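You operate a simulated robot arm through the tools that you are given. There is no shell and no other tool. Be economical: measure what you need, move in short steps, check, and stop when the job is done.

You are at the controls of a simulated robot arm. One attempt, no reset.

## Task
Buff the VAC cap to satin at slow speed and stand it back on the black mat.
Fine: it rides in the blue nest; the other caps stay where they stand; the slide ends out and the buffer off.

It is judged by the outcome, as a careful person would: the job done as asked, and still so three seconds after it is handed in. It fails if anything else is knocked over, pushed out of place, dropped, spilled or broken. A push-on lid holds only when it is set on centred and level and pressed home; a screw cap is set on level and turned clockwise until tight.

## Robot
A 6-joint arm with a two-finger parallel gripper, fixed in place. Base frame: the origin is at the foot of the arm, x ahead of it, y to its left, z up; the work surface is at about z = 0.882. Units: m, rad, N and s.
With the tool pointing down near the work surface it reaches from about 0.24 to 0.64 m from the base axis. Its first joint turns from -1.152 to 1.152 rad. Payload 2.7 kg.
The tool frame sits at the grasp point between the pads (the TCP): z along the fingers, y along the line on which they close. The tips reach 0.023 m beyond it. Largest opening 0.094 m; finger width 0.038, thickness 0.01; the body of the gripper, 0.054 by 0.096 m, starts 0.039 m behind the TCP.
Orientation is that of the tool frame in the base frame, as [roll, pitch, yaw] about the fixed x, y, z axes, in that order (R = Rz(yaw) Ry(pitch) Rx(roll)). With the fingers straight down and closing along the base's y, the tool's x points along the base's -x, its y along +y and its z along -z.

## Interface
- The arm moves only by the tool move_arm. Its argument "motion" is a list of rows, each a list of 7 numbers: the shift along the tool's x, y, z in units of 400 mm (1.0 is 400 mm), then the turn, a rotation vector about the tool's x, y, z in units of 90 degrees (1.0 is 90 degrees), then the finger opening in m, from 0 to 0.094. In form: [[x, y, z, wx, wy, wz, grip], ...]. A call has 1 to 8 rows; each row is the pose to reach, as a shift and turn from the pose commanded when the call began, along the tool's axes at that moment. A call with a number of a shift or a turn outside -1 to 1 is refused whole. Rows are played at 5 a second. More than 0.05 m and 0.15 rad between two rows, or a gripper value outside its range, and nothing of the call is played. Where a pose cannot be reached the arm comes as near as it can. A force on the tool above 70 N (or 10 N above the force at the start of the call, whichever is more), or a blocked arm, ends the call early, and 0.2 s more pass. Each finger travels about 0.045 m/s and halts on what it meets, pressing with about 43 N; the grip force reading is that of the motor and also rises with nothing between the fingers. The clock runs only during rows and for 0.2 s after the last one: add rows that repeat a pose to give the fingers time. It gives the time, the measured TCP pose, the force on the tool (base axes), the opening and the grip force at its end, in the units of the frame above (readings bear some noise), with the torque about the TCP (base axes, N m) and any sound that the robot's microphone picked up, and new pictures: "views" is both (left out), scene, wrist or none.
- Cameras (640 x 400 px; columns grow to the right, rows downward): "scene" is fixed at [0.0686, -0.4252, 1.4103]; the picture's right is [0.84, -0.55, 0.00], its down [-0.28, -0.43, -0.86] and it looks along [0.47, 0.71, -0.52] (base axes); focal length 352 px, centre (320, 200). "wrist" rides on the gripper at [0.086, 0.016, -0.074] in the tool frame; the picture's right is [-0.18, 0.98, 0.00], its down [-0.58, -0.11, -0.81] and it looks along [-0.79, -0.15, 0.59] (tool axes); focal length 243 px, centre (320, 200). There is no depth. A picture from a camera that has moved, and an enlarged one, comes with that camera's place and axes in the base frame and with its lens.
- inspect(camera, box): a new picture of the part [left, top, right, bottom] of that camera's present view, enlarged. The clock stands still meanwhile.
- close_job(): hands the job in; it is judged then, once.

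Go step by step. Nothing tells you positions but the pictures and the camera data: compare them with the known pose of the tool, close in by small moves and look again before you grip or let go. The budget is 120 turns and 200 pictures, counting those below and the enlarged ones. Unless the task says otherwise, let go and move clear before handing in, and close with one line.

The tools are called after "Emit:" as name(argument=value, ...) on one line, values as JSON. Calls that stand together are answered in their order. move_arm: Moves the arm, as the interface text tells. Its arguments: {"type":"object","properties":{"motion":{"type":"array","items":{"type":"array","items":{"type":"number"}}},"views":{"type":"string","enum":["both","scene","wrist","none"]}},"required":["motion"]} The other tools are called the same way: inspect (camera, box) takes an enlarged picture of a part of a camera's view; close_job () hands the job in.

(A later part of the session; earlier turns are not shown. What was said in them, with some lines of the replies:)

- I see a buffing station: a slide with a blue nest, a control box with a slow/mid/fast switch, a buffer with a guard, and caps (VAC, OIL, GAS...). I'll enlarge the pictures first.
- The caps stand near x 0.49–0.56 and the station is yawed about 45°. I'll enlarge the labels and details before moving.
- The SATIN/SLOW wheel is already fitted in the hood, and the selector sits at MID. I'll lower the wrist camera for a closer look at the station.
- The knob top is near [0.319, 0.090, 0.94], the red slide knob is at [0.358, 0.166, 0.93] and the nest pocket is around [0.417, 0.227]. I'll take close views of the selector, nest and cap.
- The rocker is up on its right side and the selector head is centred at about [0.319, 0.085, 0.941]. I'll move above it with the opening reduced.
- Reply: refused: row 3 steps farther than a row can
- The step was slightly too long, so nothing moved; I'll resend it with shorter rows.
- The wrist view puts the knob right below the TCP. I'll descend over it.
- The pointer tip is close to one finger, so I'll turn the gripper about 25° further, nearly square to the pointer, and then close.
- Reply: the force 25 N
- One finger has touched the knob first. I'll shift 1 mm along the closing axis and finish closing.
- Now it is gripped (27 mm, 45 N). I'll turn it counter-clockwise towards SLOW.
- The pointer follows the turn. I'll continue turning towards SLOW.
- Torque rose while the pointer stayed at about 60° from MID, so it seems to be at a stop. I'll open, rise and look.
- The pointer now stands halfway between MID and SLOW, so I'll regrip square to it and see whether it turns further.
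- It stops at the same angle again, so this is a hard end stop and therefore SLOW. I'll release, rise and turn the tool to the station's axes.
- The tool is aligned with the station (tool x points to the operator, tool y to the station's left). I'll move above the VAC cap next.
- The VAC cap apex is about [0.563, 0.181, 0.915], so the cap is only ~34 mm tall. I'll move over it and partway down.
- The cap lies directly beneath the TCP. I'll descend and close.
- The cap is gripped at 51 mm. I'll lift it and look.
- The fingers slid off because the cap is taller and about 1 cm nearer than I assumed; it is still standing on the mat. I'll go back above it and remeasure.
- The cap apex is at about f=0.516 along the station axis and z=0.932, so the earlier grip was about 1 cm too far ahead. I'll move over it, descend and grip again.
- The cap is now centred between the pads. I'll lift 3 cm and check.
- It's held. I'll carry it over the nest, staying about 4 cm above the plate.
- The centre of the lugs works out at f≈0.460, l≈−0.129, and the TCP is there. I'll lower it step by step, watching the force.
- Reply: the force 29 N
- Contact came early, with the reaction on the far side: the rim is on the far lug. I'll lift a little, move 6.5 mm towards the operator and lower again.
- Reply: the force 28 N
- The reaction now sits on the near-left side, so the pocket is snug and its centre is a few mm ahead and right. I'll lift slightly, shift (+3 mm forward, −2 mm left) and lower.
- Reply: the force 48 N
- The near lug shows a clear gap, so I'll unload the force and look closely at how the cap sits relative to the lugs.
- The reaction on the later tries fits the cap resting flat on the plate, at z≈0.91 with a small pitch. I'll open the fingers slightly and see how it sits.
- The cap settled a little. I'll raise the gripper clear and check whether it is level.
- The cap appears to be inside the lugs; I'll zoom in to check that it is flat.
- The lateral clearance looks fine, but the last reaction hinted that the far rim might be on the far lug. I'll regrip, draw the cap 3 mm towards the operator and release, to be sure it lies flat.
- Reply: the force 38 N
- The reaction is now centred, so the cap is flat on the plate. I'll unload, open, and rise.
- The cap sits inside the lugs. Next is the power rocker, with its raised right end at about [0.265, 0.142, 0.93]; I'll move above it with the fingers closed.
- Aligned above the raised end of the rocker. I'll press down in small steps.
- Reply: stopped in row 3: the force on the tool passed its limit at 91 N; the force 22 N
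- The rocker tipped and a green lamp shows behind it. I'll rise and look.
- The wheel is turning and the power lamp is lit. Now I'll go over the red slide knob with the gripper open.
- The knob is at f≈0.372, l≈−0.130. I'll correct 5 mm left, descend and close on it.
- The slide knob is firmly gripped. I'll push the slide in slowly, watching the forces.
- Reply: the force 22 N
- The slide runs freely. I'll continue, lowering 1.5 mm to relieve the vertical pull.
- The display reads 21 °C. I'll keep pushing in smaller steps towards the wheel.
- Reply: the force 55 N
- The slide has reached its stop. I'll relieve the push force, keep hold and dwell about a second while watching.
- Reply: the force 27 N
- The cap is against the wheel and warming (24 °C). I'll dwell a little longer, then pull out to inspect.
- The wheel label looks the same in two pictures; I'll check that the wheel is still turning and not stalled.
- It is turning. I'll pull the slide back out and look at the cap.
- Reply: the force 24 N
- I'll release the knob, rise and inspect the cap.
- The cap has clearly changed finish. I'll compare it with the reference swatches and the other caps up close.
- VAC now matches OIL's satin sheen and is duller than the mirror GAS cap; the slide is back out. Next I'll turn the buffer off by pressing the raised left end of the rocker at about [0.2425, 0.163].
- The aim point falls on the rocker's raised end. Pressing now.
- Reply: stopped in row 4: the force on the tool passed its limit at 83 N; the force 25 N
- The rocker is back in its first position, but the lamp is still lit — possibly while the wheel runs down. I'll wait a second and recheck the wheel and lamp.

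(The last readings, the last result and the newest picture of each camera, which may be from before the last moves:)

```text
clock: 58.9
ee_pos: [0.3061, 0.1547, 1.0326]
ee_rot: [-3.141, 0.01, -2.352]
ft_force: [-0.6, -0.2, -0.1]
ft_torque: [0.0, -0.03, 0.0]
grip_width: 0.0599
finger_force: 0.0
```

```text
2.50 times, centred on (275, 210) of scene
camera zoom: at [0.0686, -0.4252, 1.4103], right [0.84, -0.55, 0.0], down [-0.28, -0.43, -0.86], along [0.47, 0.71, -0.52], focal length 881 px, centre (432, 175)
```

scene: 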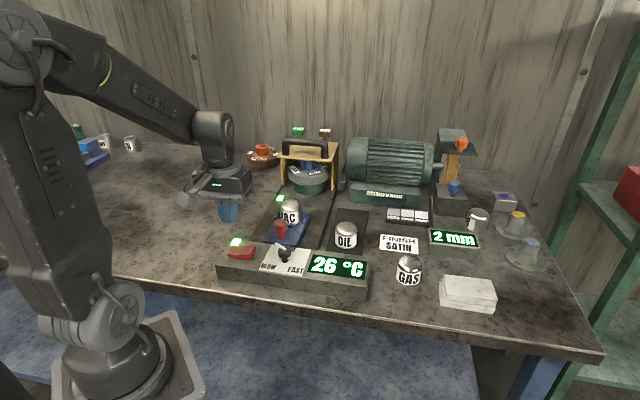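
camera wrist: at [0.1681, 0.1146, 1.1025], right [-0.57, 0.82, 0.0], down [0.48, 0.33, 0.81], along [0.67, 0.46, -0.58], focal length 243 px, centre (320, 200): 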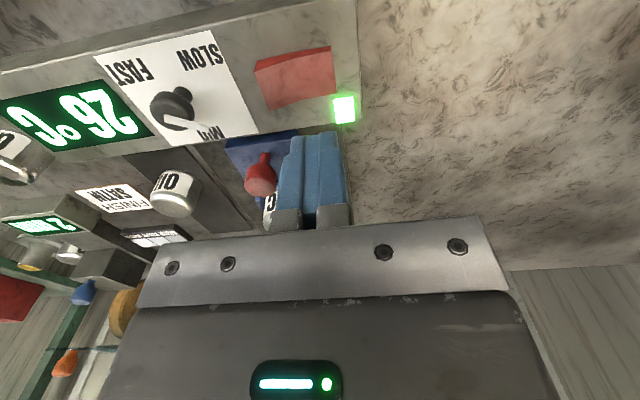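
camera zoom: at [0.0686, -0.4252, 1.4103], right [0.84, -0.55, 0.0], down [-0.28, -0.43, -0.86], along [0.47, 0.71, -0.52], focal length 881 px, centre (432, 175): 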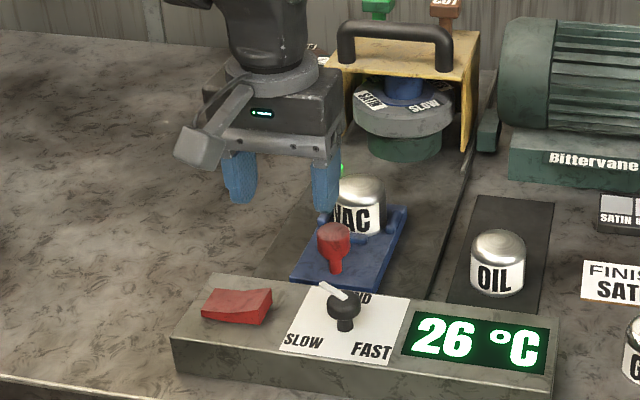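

The lamp is out and the wheel has stopped. I'll go above the cap in the nest and measure it.

Emit:
move_arm(motion=[[-0.08, -0.02, -0.01, 0, 0, 0, 0.06], [-0.15, -0.04, -0.01, 0, 0, 0, 0.075], [-0.225, -0.058, -0.01, 0, 0, 0, 0.075], [-0.225, -0.058, -0.01, 0, 0, 0, 0.075]])

Emit:
inspect(camera="wrist", box=[260, 40, 400, 180])

Emit:
inspect(camera="scene", box=[270, 180, 330, 250])

```text
clock: 59.9
ee_pos: [0.385, 0.2017, 1.0381]
ee_rot: [-3.14, 0.007, -2.356]
ft_force: [0.3, 0.5, -0.7]
ft_torque: [0.03, -0.01, 0.0]
grip_width: 0.0748
finger_force: 0.0
camera wrist: at [0.3128, 0.1533, 1.1121], right [-0.57, 0.82, 0.0], down [0.48, 0.33, 0.81], along [0.67, 0.46, -0.58], focal length 243 px, centre (320, 200)
```

scene: 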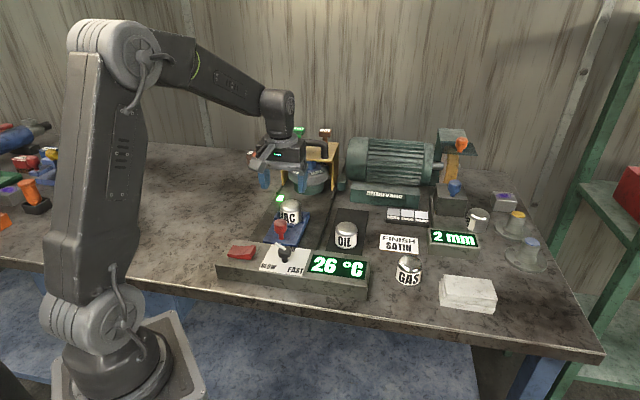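
wrist: 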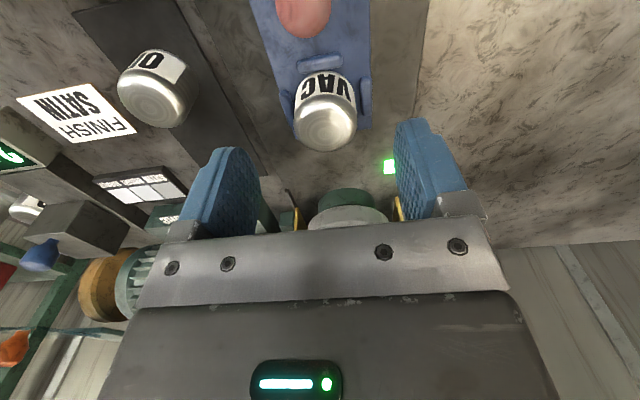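

```text
2.86 times, centred on (330, 110) of wrist
camera zoom: at [0.3128, 0.1533, 1.1121], right [-0.57, 0.82, 0.0], down [0.48, 0.33, 0.81], along [0.67, 0.46, -0.58], focal length 693 px, centre (291, 457)
```

zoom: 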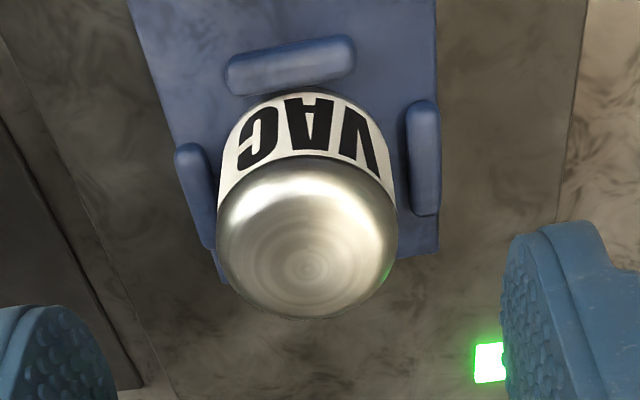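

```text
5.71 times, centred on (300, 215) of scene
camera zoom: at [0.0686, -0.4252, 1.4103], right [0.84, -0.55, 0.0], down [-0.28, -0.43, -0.86], along [0.47, 0.71, -0.52], focal length 2014 px, centre (434, 114)
```

zoom: 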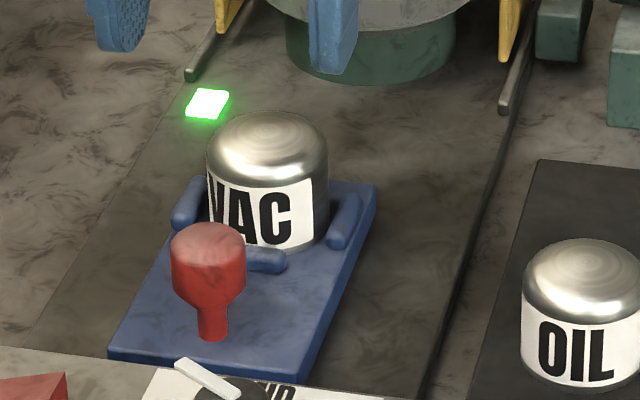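

The cap is at f≈0.457, l≈−0.1315. I'll descend over it, grip, and lift slightly.

Emit:
move_arm(motion=[[-0.06, -0.005, 0.0, 0, 0, 0, 0.075], [-0.104, -0.005, 0.06, 0, 0, 0, 0.075], [-0.104, -0.005, 0.15, 0, 0, 0, 0.075], [-0.104, -0.005, 0.24, 0, 0, 0, 0.075], [-0.104, -0.005, 0.24, 0, 0, 0, 0.06], [-0.104, -0.005, 0.24, 0, 0, 0, 0.045], [-0.104, -0.005, 0.24, 0, 0, 0, 0.035], [-0.104, -0.005, 0.24, 0, 0, 0, 0.035]], views="wrist")

Emit:
inspect(camera="scene", box=[270, 180, 330, 250])

```text
clock: 61.7
ee_pos: [0.4157, 0.2326, 0.9428]
ee_rot: [-3.14, 0.012, -2.353]
ft_force: [-14.6, 15.6, 30.1]
ft_torque: [0.64, 0.9, -0.31]
grip_width: 0.0504
finger_force: 42.4
camera wrist: at [0.3441, 0.1831, 1.0168], right [-0.57, 0.82, 0.0], down [0.48, 0.33, 0.81], along [0.67, 0.46, -0.58], focal length 243 px, centre (320, 200)
```

wrist: 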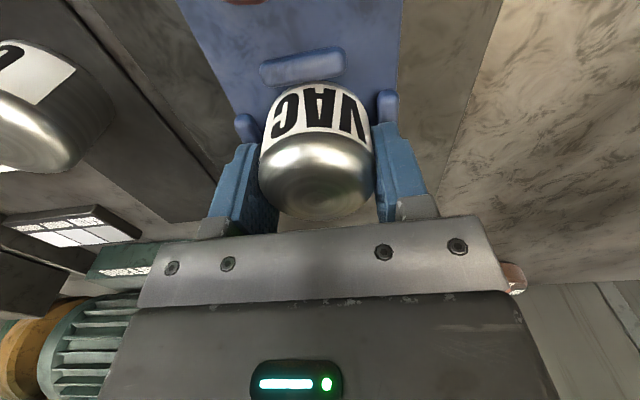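

```text
5.71 times, centred on (300, 215) of scene
camera zoom: at [0.0678, -0.425, 1.4104], right [0.84, -0.55, 0.0], down [-0.28, -0.43, -0.86], along [0.47, 0.71, -0.52], focal length 2014 px, centre (434, 114)
```

zoom: 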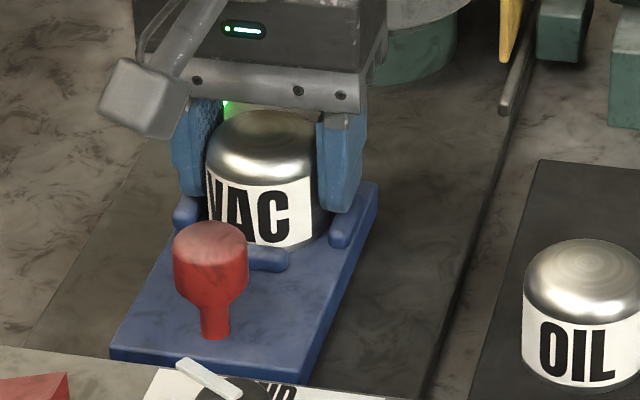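

The left fingertip is pressing on a lug. I'll open, rise 2.5 mm, recentre 4 mm back and close again.

Emit:
move_arm(motion=[[0, 0, -0.003, 0, 0, 0, 0.058], [0.01, -0.003, -0.008, 0, 0, 0, 0.062], [0.01, -0.003, -0.008, 0, 0, 0, 0.062], [0.01, -0.003, -0.008, 0, 0, 0, 0.045], [0.01, -0.003, -0.008, 0, 0, 0, 0.035], [0.01, -0.003, -0.008, 0, 0, 0, 0.035]], views="none")

```text
clock: 63.1
ee_pos: [0.4154, 0.227, 0.9441]
ee_rot: [-3.14, 0.008, -2.355]
ft_force: [0.5, -0.2, -0.1]
ft_torque: [-0.03, -0.02, 0.04]
grip_width: 0.0506
finger_force: 43.1
```

Clean grip with no side force. I'll lift slowly and check.

Emit:
move_arm(motion=[[0, 0, -0.01, 0, 0, 0, 0.035], [0, 0, -0.03, 0, 0, 0, 0.035], [0, 0, -0.06, 0, 0, 0, 0.035], [0, 0, -0.09, 0, 0, 0, 0.035]], views="wrist")

Emit:
inspect(camera="scene", box=[270, 180, 330, 250])

```text
clock: 64.1
ee_pos: [0.4142, 0.227, 0.9825]
ee_rot: [-3.139, 0.008, -2.354]
ft_force: [-0.2, -0.1, -2.5]
ft_torque: [-0.01, 0.0, 0.03]
grip_width: 0.0507
finger_force: 43.3
camera wrist: at [0.3423, 0.1777, 1.0557], right [-0.57, 0.82, 0.0], down [0.48, 0.33, 0.81], along [0.67, 0.46, -0.58], focal length 243 px, centre (320, 200)
```

wrist: 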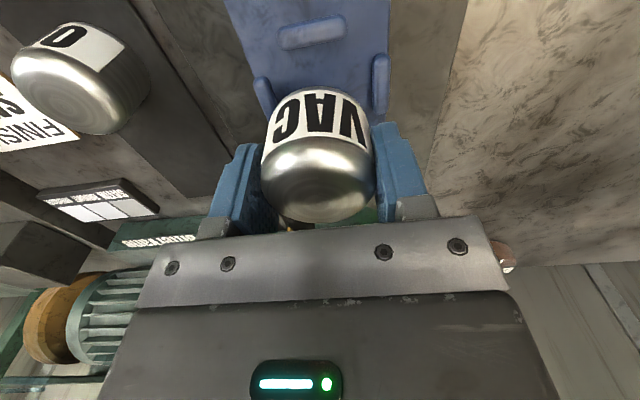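

```text
5.71 times, centred on (300, 215) of scene
camera zoom: at [0.0686, -0.4252, 1.4103], right [0.84, -0.55, 0.0], down [-0.28, -0.43, -0.86], along [0.47, 0.71, -0.52], focal length 2014 px, centre (434, 114)
```

zoom: 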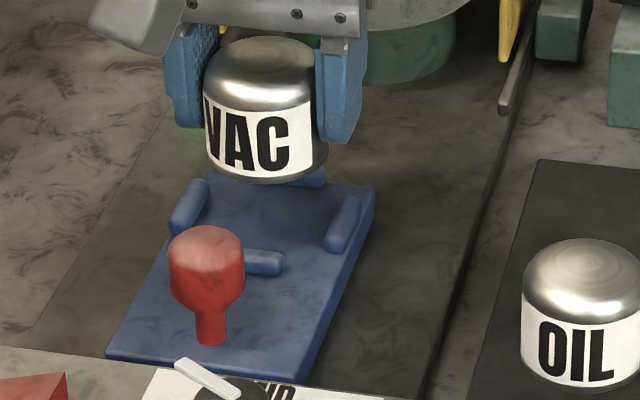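

Held. I'll carry it back to its place on the mat.

Emit:
move_arm(motion=[[0, 0, -0.03, 0, 0, 0, 0.035], [-0.04, -0.08, -0.03, 0, 0, 0, 0.035], [-0.09, -0.16, -0.03, 0, 0, 0, 0.035], [-0.13, -0.25, -0.03, 0, 0, 0, 0.035], [-0.158, -0.341, -0.03, 0, 0, 0, 0.035], [-0.158, -0.341, 0.03, 0, 0, 0, 0.035], [-0.158, -0.341, 0.09, 0, 0, 0, 0.035], [-0.158, -0.341, 0.09, 0, 0, 0, 0.035]])

Emit:
inspect(camera="scene", box=[310, 160, 410, 260])

```text
clock: 65.9
ee_pos: [0.5579, 0.1756, 0.9468]
ee_rot: [3.141, 0.01, -2.352]
ft_force: [0.4, 0.3, -1.9]
ft_torque: [0.0, 0.01, 0.03]
grip_width: 0.0507
finger_force: 43.1
camera wrist: at [0.4845, 0.1265, 1.021], right [-0.57, 0.82, 0.0], down [0.48, 0.33, 0.81], along [0.67, 0.46, -0.58], focal length 243 px, centre (320, 200)
```

scene: 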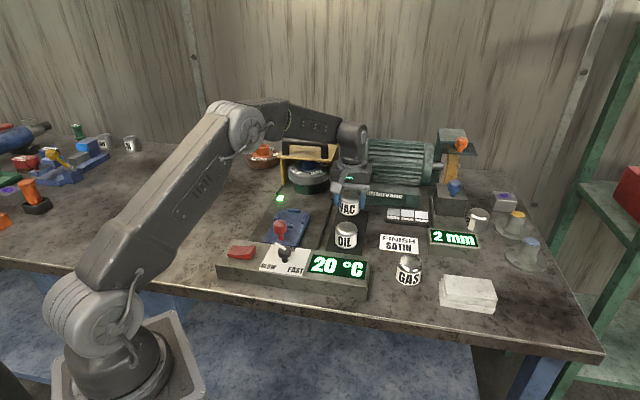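
wrist: 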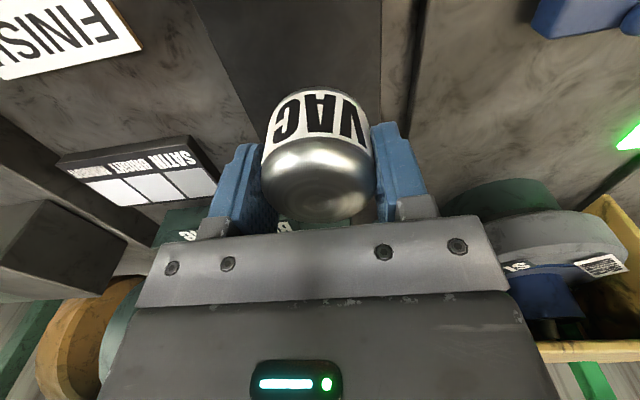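

```text
4.00 times, centred on (360, 210) of scene
camera zoom: at [0.0686, -0.4252, 1.4103], right [0.84, -0.55, 0.0], down [-0.28, -0.43, -0.86], along [0.47, 0.71, -0.52], focal length 1410 px, centre (160, 160)
```

zoom: 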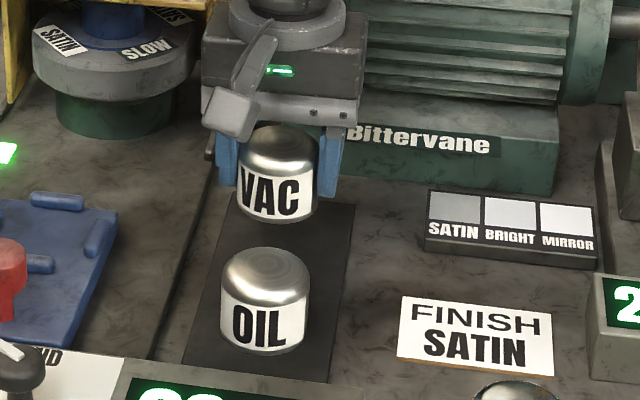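

It hangs over the mat, at its original spot. I'll lower gently until contact.

Emit:
move_arm(motion=[[0.005, 0, 0.015, 0, 0, 0, 0.035], [0.005, 0, 0.03, 0, 0, 0, 0.035], [0.005, 0, 0.04, 0, 0, 0, 0.035]], views="none")

```text
clock: 66.7
ee_pos: [0.5548, 0.1748, 0.93]
ee_rot: [-3.139, 0.01, -2.355]
ft_force: [0.5, 1.1, -2.1]
ft_torque: [-0.03, 0.01, -0.03]
grip_width: 0.0509
finger_force: 42.9
```

Emit:
move_arm(motion=[[0, 0, 0.006, 0, 0, 0, 0.035], [0, 0, 0.012, 0, 0, 0, 0.035], [0, 0, 0.012, 0, 0, 0, 0.035]], views="none")

Emit:
inspect(camera="scene", box=[320, 180, 380, 260])

```text
clock: 67.5
ee_pos: [0.5556, 0.1741, 0.9256]
ee_rot: [-3.14, 0.007, -2.355]
ft_force: [-0.3, 0.0, -2.6]
ft_torque: [-0.01, -0.01, -0.01]
grip_width: 0.0506
finger_force: 43.4
```

```text
5.00 times, centred on (350, 220) of scene
camera zoom: at [0.0686, -0.4252, 1.4103], right [0.84, -0.55, 0.0], down [-0.28, -0.43, -0.86], along [0.47, 0.71, -0.52], focal length 1762 px, centre (170, 100)
```

zoom: 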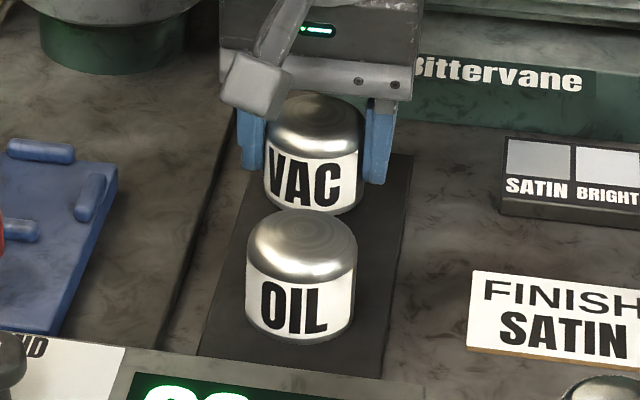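

Not yet touching; I'll continue in 1 mm steps.

Emit:
move_arm(motion=[[0, 0, 0.004, 0, 0, 0, 0.035], [0, 0, 0.008, 0, 0, 0, 0.035], [0, 0, 0.011, 0, 0, 0, 0.035], [0, 0, 0.011, 0, 0, 0, 0.035]], views="none")

```text
clock: 68.5
ee_pos: [0.5555, 0.1743, 0.9229]
ee_rot: [-3.139, 0.008, -2.355]
ft_force: [-0.2, 0.3, -1.6]
ft_torque: [0.0, 0.0, -0.01]
grip_width: 0.0504
finger_force: 43.0
```

Emit:
move_arm(motion=[[0, 0, 0.004, 0, 0, 0, 0.035], [0, 0, 0.008, 0, 0, 0, 0.035], [0, 0, 0.011, 0, 0, 0, 0.035], [0, 0, 0.011, 0, 0, 0, 0.035]], views="none")

```text
clock: 69.5
ee_pos: [0.5548, 0.1746, 0.9178]
ee_rot: [-3.139, 0.01, -2.353]
ft_force: [-1.9, -0.2, 2.3]
ft_torque: [-0.03, 0.12, -0.05]
grip_width: 0.0503
finger_force: 43.1
```

Contact with the mat at the same height as when I picked it up. I'll settle it by half a millimetre, open, and rise straight up.

Emit:
move_arm(motion=[[0, 0, 0.002, 0, 0, 0, 0.035], [0, 0, 0.001, 0, 0, 0, 0.05], [0, 0, 0, 0, 0, 0, 0.062], [0, 0, 0, 0, 0, 0, 0.075], [0, 0, -0.06, 0, 0, 0, 0.078], [0, 0, -0.15, 0, 0, 0, 0.078], [0, 0, -0.25, 0, 0, 0, 0.078]])

Emit:
inspect(camera="scene", box=[320, 180, 380, 260])

Emit:
inspect(camera="scene", box=[210, 180, 330, 290])

```text
clock: 71.1
ee_pos: [0.5534, 0.1764, 1.0164]
ee_rot: [-3.14, 0.006, -2.354]
ft_force: [0.1, 0.0, -0.7]
ft_torque: [-0.01, 0.04, 0.03]
grip_width: 0.0779
finger_force: 0.1
camera wrist: at [0.4816, 0.1259, 1.0905], right [-0.57, 0.82, 0.0], down [0.48, 0.33, 0.81], along [0.67, 0.46, -0.59], focal length 243 px, centre (320, 200)
```

scene: 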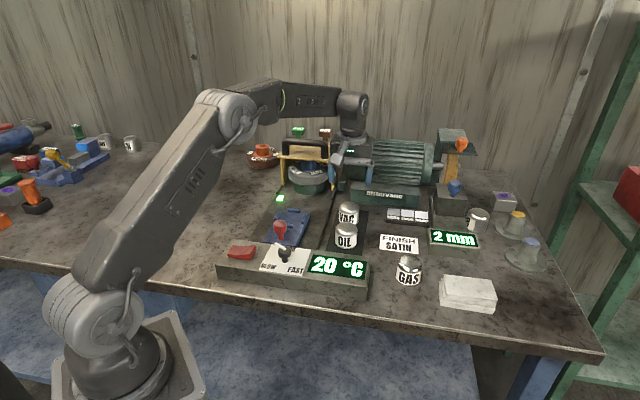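
wrist: 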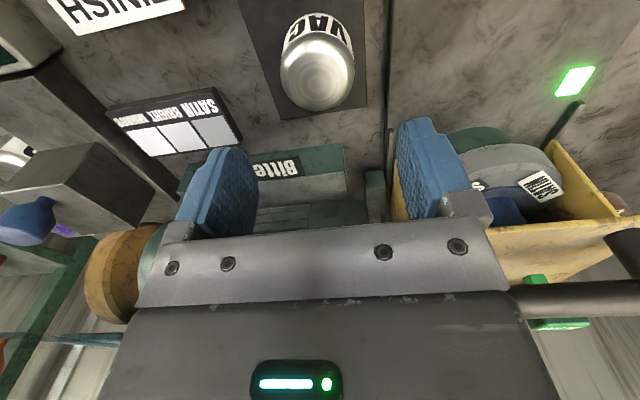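

```text
5.00 times, centred on (350, 220) of scene
camera zoom: at [0.0686, -0.4252, 1.4103], right [0.84, -0.55, 0.0], down [-0.28, -0.43, -0.86], along [0.47, 0.71, -0.52], focal length 1762 px, centre (170, 100)
```

zoom: 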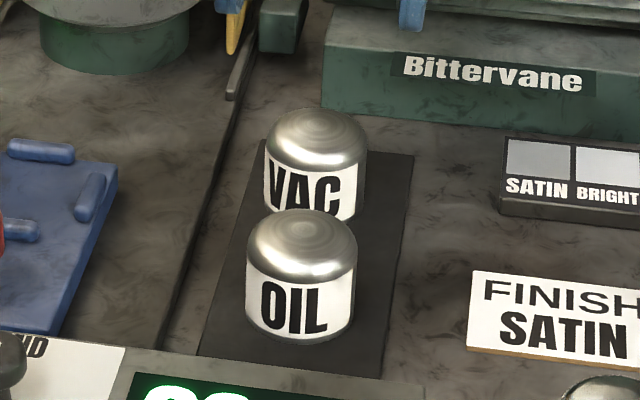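

```text
3.64 times, centred on (270, 235) of scene
camera zoom: at [0.0686, -0.4252, 1.4103], right [0.84, -0.55, 0.0], down [-0.28, -0.43, -0.86], along [0.47, 0.71, -0.52], focal length 1282 px, centre (502, 73)
```

zoom: 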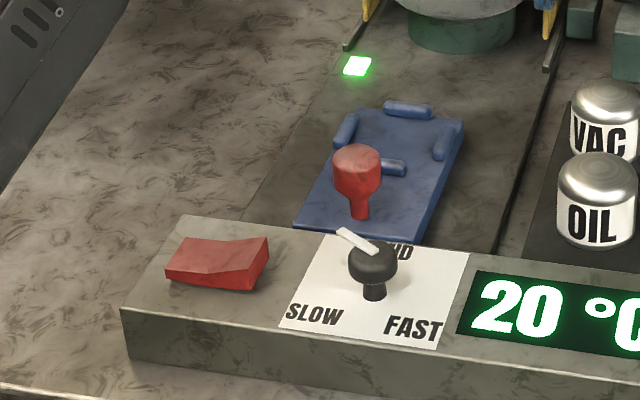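

VAC stands on the black mat with a satin finish. The slide is out as at the start, the buffer is off with its lamp out, the other caps haven't moved, and the gripper is clear, so I'm handing in.

Emit:
close_job()

```text
The job is handed in.
```

The VAC cap is buffed and standing back on the black mat, with the slide out and the buffer off. I judged the satin by eye: it now matches the OIL cap's sheen and is duller than the mirror GAS cap. The selector was at its end stop on the SLOW side, though its pointer stops about halfway between MID and the SLOW label. The other caps are where they stood. On my first try the fingers slid off the VAC cap, but it stayed upright on the mat.
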